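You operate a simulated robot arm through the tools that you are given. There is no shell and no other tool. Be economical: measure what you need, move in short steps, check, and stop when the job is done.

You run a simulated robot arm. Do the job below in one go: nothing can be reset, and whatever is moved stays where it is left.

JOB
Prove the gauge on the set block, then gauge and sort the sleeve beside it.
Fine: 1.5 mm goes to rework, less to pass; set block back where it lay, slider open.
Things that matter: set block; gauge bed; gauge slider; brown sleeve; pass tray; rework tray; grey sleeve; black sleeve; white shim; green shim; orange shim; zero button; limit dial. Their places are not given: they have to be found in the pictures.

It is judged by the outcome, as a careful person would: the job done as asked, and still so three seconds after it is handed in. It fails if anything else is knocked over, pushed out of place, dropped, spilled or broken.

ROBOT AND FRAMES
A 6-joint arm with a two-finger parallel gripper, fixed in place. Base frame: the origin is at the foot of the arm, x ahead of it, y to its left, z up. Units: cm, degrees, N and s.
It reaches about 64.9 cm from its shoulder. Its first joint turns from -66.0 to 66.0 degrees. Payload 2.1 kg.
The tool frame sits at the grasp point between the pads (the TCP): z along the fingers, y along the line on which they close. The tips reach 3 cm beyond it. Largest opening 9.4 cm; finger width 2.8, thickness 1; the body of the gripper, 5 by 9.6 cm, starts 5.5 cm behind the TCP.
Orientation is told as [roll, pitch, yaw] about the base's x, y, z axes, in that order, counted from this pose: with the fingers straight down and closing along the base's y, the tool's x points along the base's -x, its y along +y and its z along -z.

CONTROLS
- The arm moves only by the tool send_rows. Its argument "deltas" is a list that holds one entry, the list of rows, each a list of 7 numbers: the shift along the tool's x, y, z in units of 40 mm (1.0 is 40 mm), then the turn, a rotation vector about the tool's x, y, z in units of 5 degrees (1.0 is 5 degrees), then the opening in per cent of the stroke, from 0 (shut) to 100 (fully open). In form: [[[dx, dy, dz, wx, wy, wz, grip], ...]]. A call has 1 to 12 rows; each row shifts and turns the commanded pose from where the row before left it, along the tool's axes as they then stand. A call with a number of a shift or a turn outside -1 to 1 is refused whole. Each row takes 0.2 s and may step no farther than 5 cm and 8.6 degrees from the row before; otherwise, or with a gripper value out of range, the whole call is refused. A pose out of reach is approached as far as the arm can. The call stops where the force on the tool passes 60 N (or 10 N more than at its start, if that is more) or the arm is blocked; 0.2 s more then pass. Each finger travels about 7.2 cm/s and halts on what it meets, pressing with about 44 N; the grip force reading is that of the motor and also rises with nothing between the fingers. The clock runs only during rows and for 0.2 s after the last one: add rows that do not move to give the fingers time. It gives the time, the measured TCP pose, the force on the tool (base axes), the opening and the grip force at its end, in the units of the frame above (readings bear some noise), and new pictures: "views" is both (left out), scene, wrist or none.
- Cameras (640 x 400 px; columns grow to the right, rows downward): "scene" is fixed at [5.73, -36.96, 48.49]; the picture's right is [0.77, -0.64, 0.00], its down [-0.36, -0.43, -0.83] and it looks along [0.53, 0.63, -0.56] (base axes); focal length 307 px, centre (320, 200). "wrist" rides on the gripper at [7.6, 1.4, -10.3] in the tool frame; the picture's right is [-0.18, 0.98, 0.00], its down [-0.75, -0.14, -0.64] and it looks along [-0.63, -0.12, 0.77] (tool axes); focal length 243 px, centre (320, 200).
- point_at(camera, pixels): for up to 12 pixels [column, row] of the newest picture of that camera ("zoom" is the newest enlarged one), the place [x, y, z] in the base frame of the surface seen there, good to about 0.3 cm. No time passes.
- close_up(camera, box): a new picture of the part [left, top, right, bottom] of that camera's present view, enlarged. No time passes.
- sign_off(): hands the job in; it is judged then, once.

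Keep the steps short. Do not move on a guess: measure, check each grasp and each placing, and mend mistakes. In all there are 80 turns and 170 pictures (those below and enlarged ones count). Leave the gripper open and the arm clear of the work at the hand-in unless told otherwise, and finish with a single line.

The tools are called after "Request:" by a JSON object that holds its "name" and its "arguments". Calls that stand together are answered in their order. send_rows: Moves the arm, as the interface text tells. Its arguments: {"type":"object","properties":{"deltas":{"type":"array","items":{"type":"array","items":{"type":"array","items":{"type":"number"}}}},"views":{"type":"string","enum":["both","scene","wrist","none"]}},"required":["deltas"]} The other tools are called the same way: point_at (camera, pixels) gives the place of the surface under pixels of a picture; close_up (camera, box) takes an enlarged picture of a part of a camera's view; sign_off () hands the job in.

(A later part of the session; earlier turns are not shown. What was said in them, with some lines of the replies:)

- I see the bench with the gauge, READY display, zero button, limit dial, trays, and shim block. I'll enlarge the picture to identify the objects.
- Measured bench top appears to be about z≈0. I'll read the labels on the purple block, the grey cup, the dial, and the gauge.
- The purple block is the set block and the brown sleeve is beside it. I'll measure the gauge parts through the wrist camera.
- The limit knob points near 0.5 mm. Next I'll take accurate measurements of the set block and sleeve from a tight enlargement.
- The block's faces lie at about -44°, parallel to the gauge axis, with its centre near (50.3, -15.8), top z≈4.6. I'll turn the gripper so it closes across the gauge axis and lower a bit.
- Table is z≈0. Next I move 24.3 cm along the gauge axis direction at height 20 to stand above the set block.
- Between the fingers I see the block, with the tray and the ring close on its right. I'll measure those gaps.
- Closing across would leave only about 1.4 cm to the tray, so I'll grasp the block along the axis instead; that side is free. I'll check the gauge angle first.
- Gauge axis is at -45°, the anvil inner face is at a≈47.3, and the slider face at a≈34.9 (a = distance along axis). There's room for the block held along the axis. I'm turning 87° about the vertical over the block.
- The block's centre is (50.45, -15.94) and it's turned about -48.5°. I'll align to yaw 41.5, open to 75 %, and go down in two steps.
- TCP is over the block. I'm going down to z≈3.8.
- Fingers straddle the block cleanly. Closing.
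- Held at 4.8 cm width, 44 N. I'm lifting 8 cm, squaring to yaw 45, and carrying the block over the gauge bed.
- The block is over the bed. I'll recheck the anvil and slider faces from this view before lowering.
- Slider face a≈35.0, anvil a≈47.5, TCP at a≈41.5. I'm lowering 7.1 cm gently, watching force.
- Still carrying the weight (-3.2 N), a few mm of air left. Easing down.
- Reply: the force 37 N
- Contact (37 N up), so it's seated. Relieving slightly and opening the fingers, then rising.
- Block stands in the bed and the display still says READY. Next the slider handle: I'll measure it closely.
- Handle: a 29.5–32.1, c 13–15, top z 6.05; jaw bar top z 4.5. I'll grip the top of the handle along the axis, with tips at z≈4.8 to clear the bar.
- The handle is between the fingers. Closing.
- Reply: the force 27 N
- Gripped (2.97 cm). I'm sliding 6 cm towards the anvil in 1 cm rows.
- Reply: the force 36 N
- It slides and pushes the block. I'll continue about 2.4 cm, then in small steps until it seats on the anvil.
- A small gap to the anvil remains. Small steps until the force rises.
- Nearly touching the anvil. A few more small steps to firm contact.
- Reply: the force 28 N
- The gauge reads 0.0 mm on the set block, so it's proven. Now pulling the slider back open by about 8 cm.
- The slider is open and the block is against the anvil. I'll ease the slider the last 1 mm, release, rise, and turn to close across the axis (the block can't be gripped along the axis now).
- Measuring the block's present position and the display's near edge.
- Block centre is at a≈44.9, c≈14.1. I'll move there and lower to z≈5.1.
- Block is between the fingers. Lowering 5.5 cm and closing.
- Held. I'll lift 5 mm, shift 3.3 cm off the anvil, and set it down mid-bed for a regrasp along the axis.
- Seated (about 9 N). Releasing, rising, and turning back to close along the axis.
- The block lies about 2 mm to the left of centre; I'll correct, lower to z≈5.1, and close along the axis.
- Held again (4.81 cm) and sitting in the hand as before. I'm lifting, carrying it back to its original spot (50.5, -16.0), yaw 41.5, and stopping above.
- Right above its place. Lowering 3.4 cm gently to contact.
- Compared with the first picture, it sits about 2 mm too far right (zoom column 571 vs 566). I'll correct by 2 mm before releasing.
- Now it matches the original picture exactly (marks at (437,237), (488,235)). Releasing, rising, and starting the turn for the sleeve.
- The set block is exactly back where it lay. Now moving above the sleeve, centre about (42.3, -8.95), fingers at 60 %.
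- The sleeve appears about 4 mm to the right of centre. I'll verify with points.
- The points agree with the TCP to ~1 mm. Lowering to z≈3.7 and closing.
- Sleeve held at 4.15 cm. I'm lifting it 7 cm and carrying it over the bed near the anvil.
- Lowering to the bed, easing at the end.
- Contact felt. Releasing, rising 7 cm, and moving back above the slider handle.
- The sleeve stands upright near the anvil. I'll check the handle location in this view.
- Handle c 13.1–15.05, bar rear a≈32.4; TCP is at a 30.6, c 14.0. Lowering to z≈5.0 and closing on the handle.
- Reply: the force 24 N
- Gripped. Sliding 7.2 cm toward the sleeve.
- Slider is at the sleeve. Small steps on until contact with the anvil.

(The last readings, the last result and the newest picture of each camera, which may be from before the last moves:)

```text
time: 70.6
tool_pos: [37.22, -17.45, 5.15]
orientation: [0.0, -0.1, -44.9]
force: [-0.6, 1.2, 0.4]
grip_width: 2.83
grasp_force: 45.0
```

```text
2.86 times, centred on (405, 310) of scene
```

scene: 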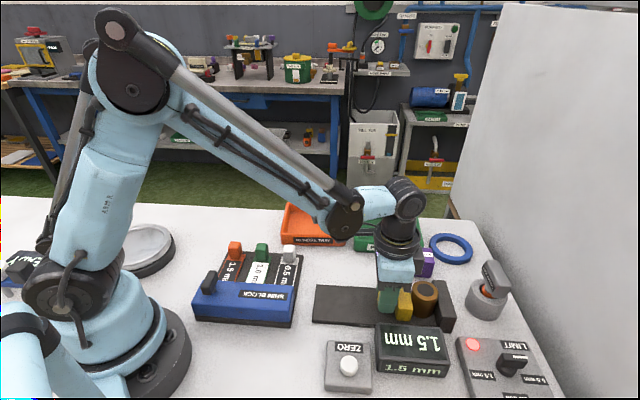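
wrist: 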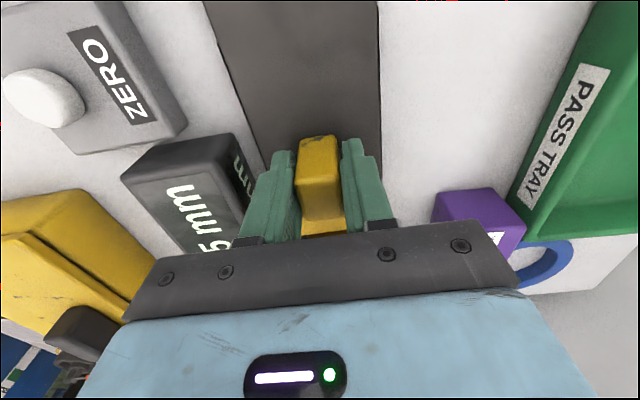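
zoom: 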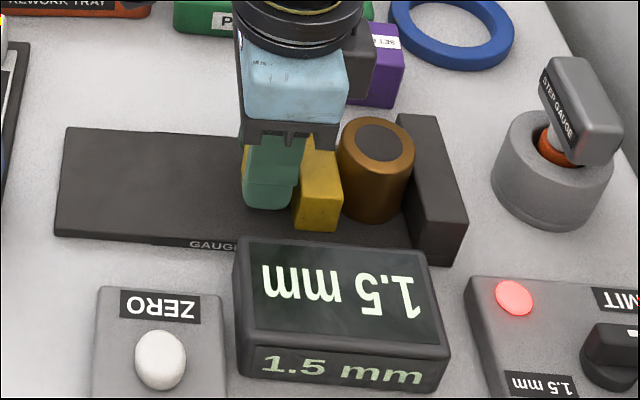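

It reads 1.5 mm with the red light on, but force is near zero, so I'll press on a little to confirm the reading is firm.

Request:
{"name": "send_rows", "arguments": {"deltas": [[[-0.04, 0, 0, 0, 0, 0, 12], [-0.04, 0, 0, 0, 0, 0, 12], [-0.03, 0, 0, 0, 0, 0, 12], [-0.03, 0, 0, 0, 0, 0, 12], [0, 0, 0, 0, 0, 0, 12], [0, 0, 0, 0, 0, 0, 12]]], "views": "scene"}}

Request:
{"name": "close_up", "arguments": {"camera": "scene", "box": [330, 240, 480, 380]}}

```text
time: 72.0
tool_pos: [37.47, -17.71, 5.22]
orientation: [0.0, 0.3, -44.8]
force: [-17.1, 27.5, -5.2]
grip_width: 2.81
grasp_force: 45.2
```

scene: 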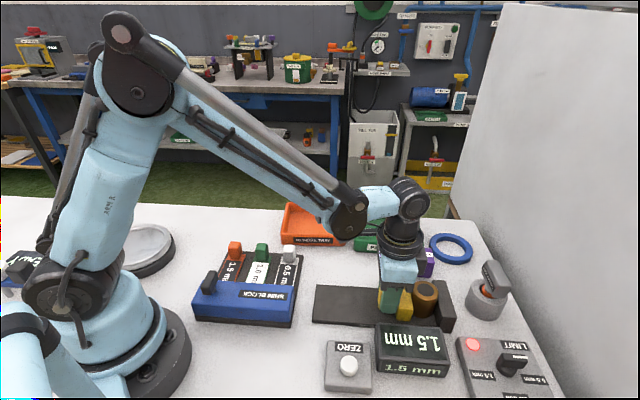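

```text
2.86 times, centred on (405, 310) of scene
```

zoom: 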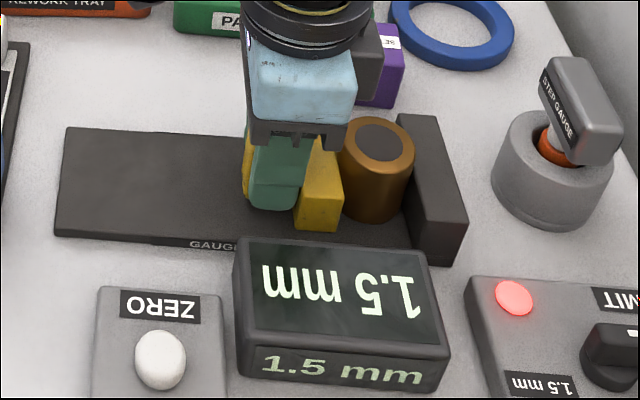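

Firm contact (32 N) and it still reads 1.5 mm, so it goes to rework. Pulling the slider back open.

Request:
{"name": "send_rows", "arguments": {"deltas": [[[0.1, 0, 0, 0, 0, 0, 12], [0.2, 0, 0, 0, 0, 0, 12], [0.2, 0, 0, 0, 0, 0, 12], [0.2, 0, 0, 0, 0, 0, 12], [0.2, 0, 0, 0, 0, 0, 12], [0.2, 0, 0, 0, 0, 0, 12], [0.2, 0, 0, 0, 0, 0, 12], [0.2, 0, 0, 0, 0, 0, 12], [0.2, 0, 0, 0, 0, 0, 12], [0.2, 0, 0, 0, 0, 0, 12], [0.15, 0, 0, 0, 0, 0, 12], [0, 0, 0, 0, 0, 0, 12]]]}}

Request:
{"name": "close_up", "arguments": {"camera": "scene", "box": [300, 230, 480, 380]}}

```text
time: 74.6
tool_pos: [31.87, -12.06, 5.14]
orientation: [0.0, 0.0, -45.0]
force: [5.0, 4.8, -12.9]
grip_width: 2.85
grasp_force: 45.2
```

scene: 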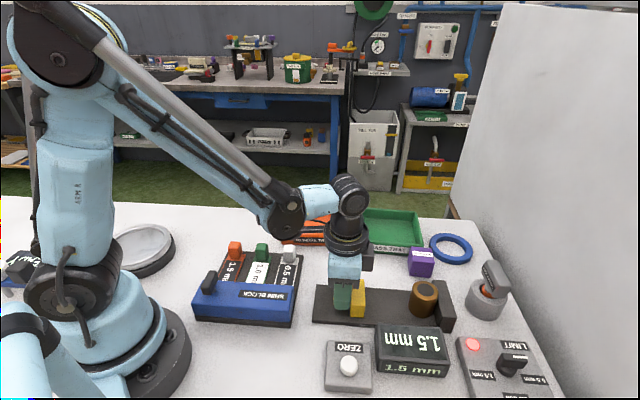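
wrist: 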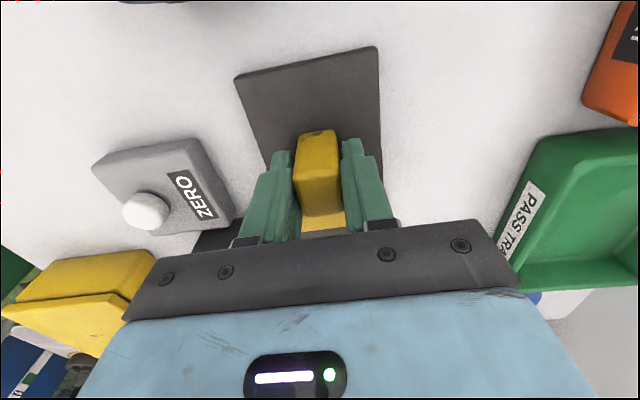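

```text
2.67 times, centred on (390, 305) of scene
```

zoom: 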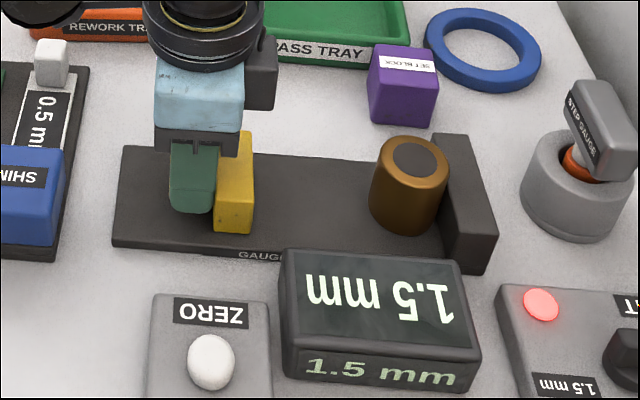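

Slider is nearly fully home; I'll pull the last 1–2 mm, release, rise, and move over the sleeve (a≈45.2).

Request:
{"name": "send_rows", "arguments": {"deltas": [[[0.04, 0, 0, 0, 0, 0, 12], [0, 0, 0, 0, 0, 0, 12], [0, 0, 0, 0, 0, 0, 40], [0, 0, 0, 0, 0, 0, 62], [0, 0, -0.7, 0, 0, 0, 62], [0, 0, -0.9, 0, 0, 0, 62], [-0.89, 0, 0, 0, 0, 0, 62], [-0.89, 0, 0, 0, 0, 0, 62], [-0.89, 0, 0, 0, 0, 0, 62], [-0.89, 0, 0, 0, 0, 0, 62], [0, 0, 0, 0, 0, 0, 62]]]}}

Request:
{"name": "close_up", "arguments": {"camera": "wrist", "box": [200, 40, 440, 200]}}

Request:
{"name": "close_up", "arguments": {"camera": "scene", "box": [300, 230, 480, 380]}}

```text
time: 77.0
tool_pos: [41.96, -22.05, 11.57]
orientation: [0.1, 0.0, -45.1]
force: [-0.4, 0.7, 0.1]
grip_width: 5.83
grasp_force: 0.1
```

scene: 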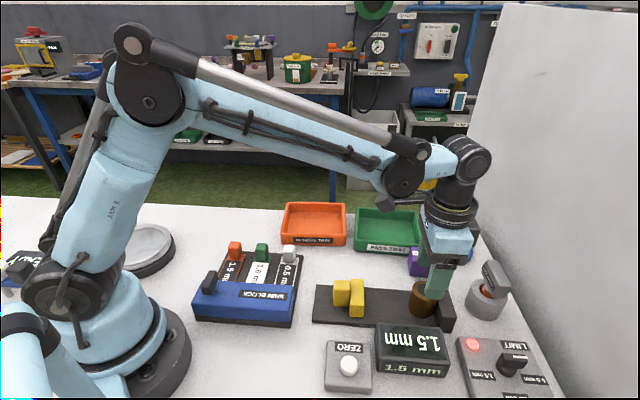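
wrist: 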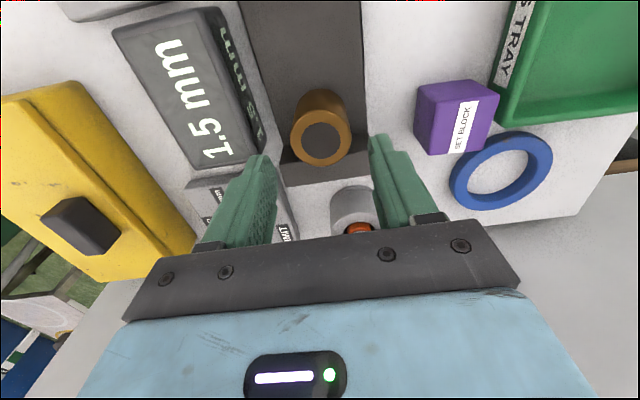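

```text
2.50 times, centred on (320, 120) of wrist
```

zoom: 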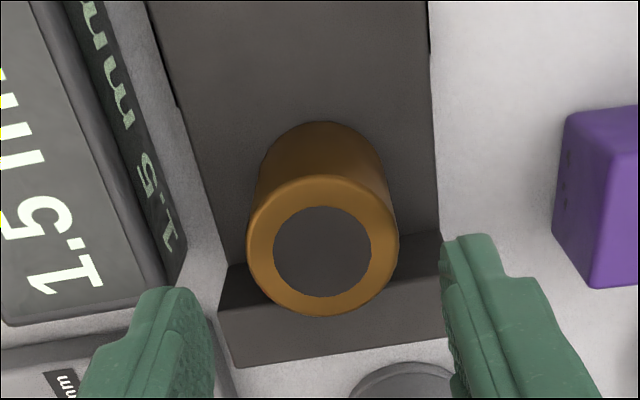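

```text
2.67 times, centred on (390, 305) of scene
```

zoom: 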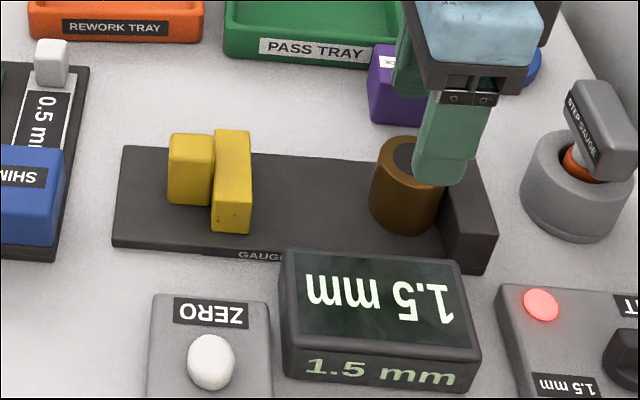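

Slider is open at its original place. Lowering onto the sleeve (3 mm back from the anvil) and closing.

Request:
{"name": "send_rows", "arguments": {"deltas": [[[0.07, 0.02, 0.5, 0, 0, 0, 62], [0, 0, 0.6, 0, 0, 0, 62], [0, 0, 0.55, 0, 0, 0, 62], [0, 0, 0, 0, 0, 0, 62], [0, 0, 0, 0, 0, 0, 45], [0, 0, 0, 0, 0, 0, 30], [0, 0, 0, 0, 0, 0, 25], [0, 0, 0, 0, 0, 0, 25]]], "views": "wrist"}}

Request:
{"name": "point_at", "arguments": {"camera": "scene", "pixels": [[290, 210], [340, 208], [340, 235], [287, 235], [315, 222], [286, 205], [345, 206], [345, 240], [282, 238]]}}

```text
time: 78.8
tool_pos: [41.65, -21.86, 4.99]
orientation: [0.1, 0.0, -45.0]
force: [-0.2, -0.2, 0.4]
grip_width: 4.32
grasp_force: 43.6
```

wrist: 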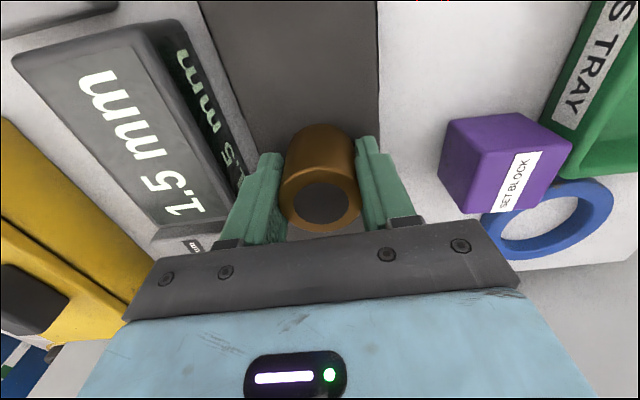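

```text
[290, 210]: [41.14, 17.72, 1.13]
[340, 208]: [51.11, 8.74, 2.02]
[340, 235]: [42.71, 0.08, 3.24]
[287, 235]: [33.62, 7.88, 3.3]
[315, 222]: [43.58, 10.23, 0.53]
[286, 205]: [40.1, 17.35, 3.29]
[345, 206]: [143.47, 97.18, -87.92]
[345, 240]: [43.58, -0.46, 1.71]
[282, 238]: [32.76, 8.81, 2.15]
```

Sleeve is held. The rework tray spans roughly (33.6, 7.9) to (51, 8.7), centre about (42, 8). Lifting 8 cm and carrying it over the tray.

Request:
{"name": "send_rows", "arguments": {"deltas": [[[0, 0, -0.7, 0, 0, 0, 25], [0, 0, -0.7, 0, 0, 0, 25], [0, 0, -0.6, 0, 0, 0, 25], [0.652, 0.668, 0, 0, 0, 0, 25], [0.652, 0.668, 0, 0, 0, 0, 25], [0.652, 0.668, 0, 0, 0, 0, 25], [0.652, 0.668, 0, 0, 0, 0, 25], [0.652, 0.668, 0, 0, 0, 0, 25], [0.652, 0.668, 0, 0, 0, 0, 25], [0.652, 0.668, 0, 0, 0, 0, 25], [0.652, 0.668, 0, 0, 0, 0, 25], [0, 0, 0, 0, 0, 0, 25]]]}}

Request:
{"name": "close_up", "arguments": {"camera": "wrist", "box": [160, 0, 480, 200]}}

```text
time: 81.4
tool_pos: [42.03, 8.02, 13.03]
orientation: [0.0, -0.2, -45.0]
force: [0.4, 0.3, -3.8]
grip_width: 4.34
grasp_force: 44.1
```

scene: 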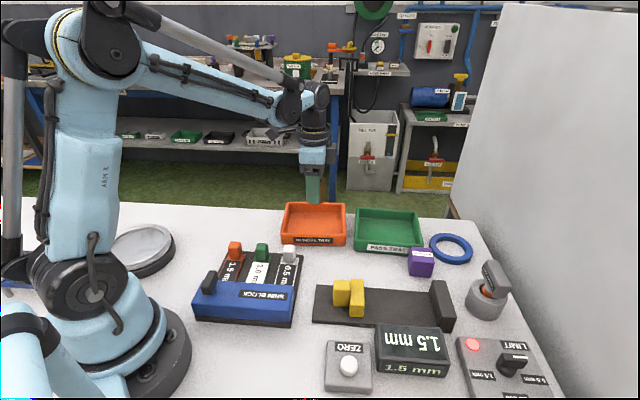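
wrist: 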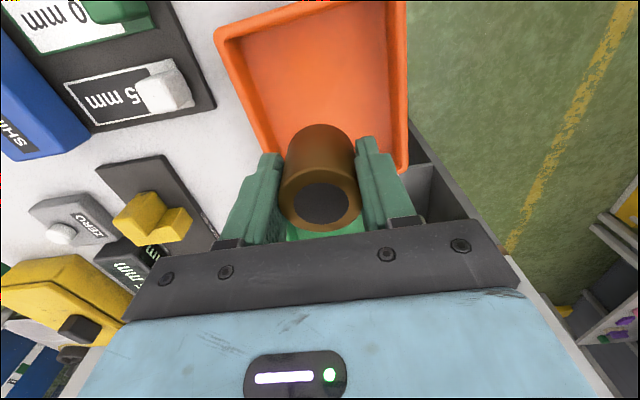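

```text
2.00 times, centred on (320, 100) of wrist
```

zoom: 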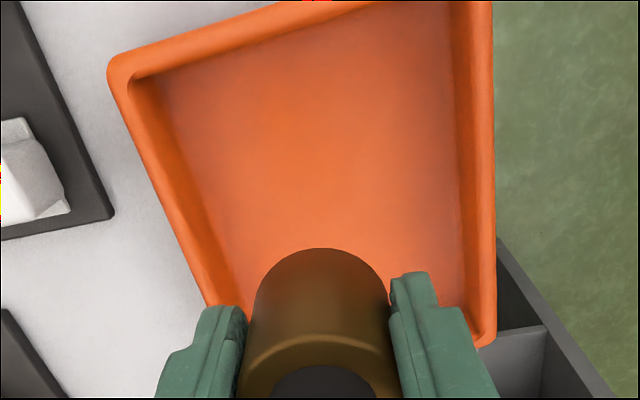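

Checking the tray's walls from here to centre the sleeve.

Request:
{"name": "point_at", "arguments": {"camera": "zoom", "pixels": [[125, 65], [485, 340], [207, 290], [492, 8], [300, 150], [145, 90], [465, 310], [220, 260]]}}

```text
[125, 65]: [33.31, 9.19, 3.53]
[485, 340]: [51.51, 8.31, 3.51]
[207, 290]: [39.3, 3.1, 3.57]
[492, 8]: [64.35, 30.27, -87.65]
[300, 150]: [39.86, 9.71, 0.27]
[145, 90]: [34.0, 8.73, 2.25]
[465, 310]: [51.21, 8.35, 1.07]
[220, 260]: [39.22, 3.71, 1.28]
```

TCP (a 24.0, c 35.4) is near the tray's middle (23.7, 36.1). I'll shift 0.6 cm and lower gently.

Request:
{"name": "send_rows", "arguments": {"deltas": [[[0, 0.15, 0.5, 0, 0, 0, 25], [0, 0, 0.7, 0, 0, 0, 25], [0, 0, 0.7, 0, 0, 0, 25], [0, 0, 0.06, 0, 0, 0, 25], [0, 0, 0.04, 0, 0, 0, 25], [0, 0, 0.03, 0, 0, 0, 25], [0, 0, 0, 0, 0, 0, 25]]]}}

```text
time: 83.0
tool_pos: [42.42, 8.38, 4.8]
orientation: [0.1, 0.0, -45.0]
force: [0.1, 0.4, -3.5]
grip_width: 4.32
grasp_force: 44.2
```

scene: 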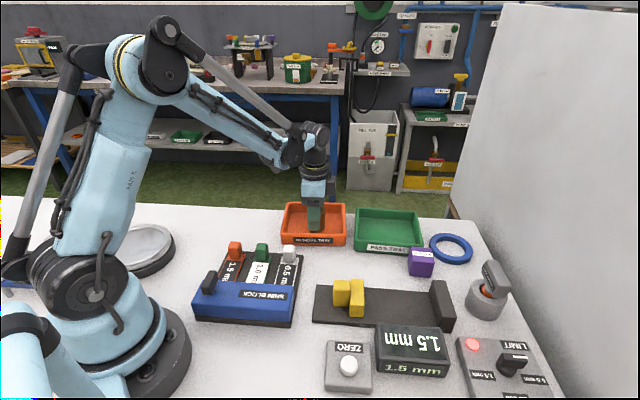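
wrist: 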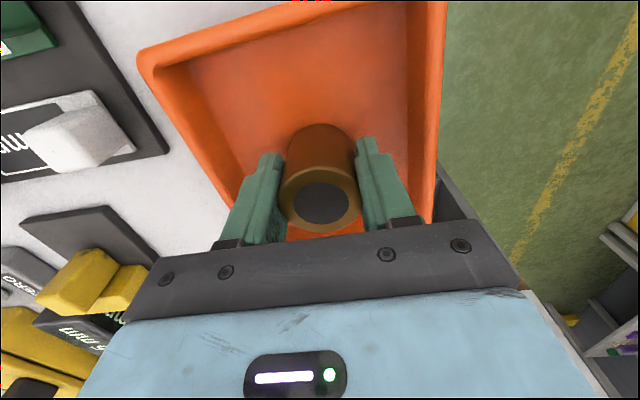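

Inside the tray, not touching yet. Easing down.

Request:
{"name": "send_rows", "arguments": {"deltas": [[[0, 0, 0.03, 0, 0, 0, 25], [0, 0, 0.03, 0, 0, 0, 25], [0, 0, 0.02, 0, 0, 0, 25], [0, 0, 0, 0, 0, 0, 25]]], "views": "none"}}

```text
time: 84.0
tool_pos: [42.44, 8.36, 4.53]
orientation: [0.0, -0.1, -44.9]
force: [0.5, -0.3, -3.3]
grip_width: 4.31
grasp_force: 44.3
```

Request:
{"name": "send_rows", "arguments": {"deltas": [[[0, 0, 0.02, 0, 0, 0, 25], [0, 0, 0.02, 0, 0, 0, 25], [0, 0, 0.02, 0, 0, 0, 25], [0, 0, 0, 0, 0, 0, 25]]], "views": "none"}}

```text
time: 85.0
tool_pos: [42.41, 8.42, 4.38]
orientation: [-0.1, 0.0, -45.0]
force: [-2.1, -2.7, 35.4]
grip_width: 4.3
grasp_force: 43.9
```

Firm contact with the tray floor. Easing off, opening, and rising straight up.

Request:
{"name": "send_rows", "arguments": {"deltas": [[[0, 0, -0.015, 0, 0, 0, 25], [0, 0, 0, 0, 0, 0, 45], [0, 0, 0, 0, 0, 0, 62], [0, 0, 0, 0, 0, 0, 62], [0, 0, -0.6, 0, 0, 0, 62], [0, 0, -0.9, 0, 0, 0, 62], [0, 0, -0.9, 0, 0, 0, 80], [0, 0, -0.9, 0, 0, 0, 90], [0, 0, 0, 0, 0, 0, 90]]]}}

Request:
{"name": "close_up", "arguments": {"camera": "scene", "box": [260, 190, 480, 340]}}

Request:
{"name": "close_up", "arguments": {"camera": "scene", "box": [350, 238, 446, 298]}}

```text
time: 87.0
tool_pos: [42.53, 8.41, 17.62]
orientation: [0.1, -0.1, -45.0]
force: [-0.8, 0.1, 1.0]
grip_width: 8.45
grasp_force: 0.1
```

scene: 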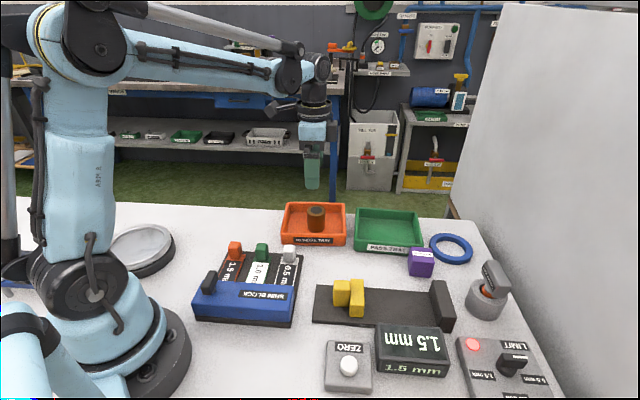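
wrist: 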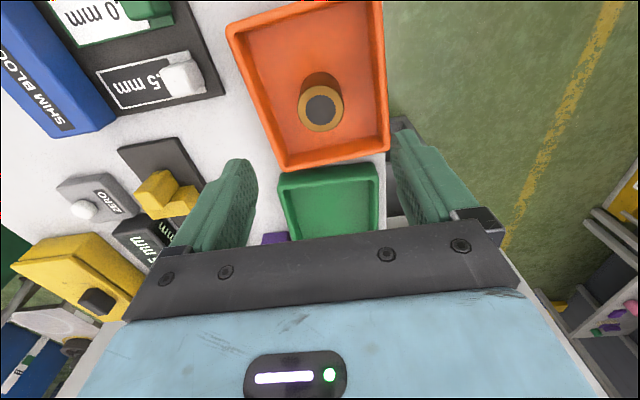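

```text
2.67 times, centred on (370, 265) of scene
```

zoom: 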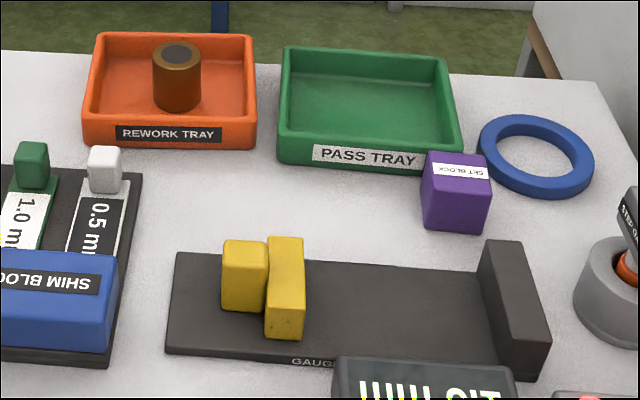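

```text
6.67 times, centred on (398, 268) of scene
```

zoom: 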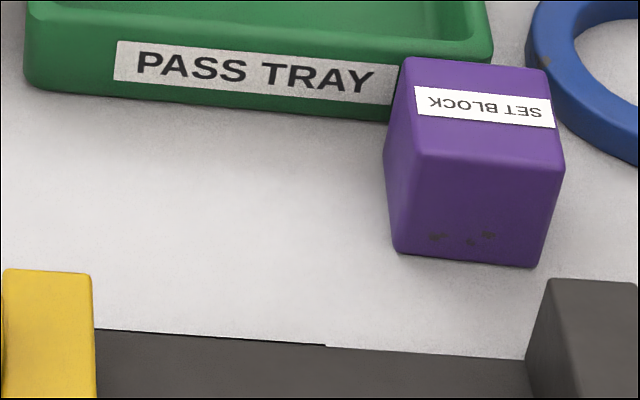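

The sleeve stands upright in the rework tray, the set block is on its original spot, the slider is open, and the gripper is open and clear. Handing in.

Request:
{"name": "sign_off", "arguments": {}}

```text
The job is handed in.
```

The gauge read 0.0 mm on the set block and 1.5 mm on the brown sleeve, so the sleeve is in the rework tray, the set block is back where it lay, the slider is open, and I left the zero button and limit dial untouched.
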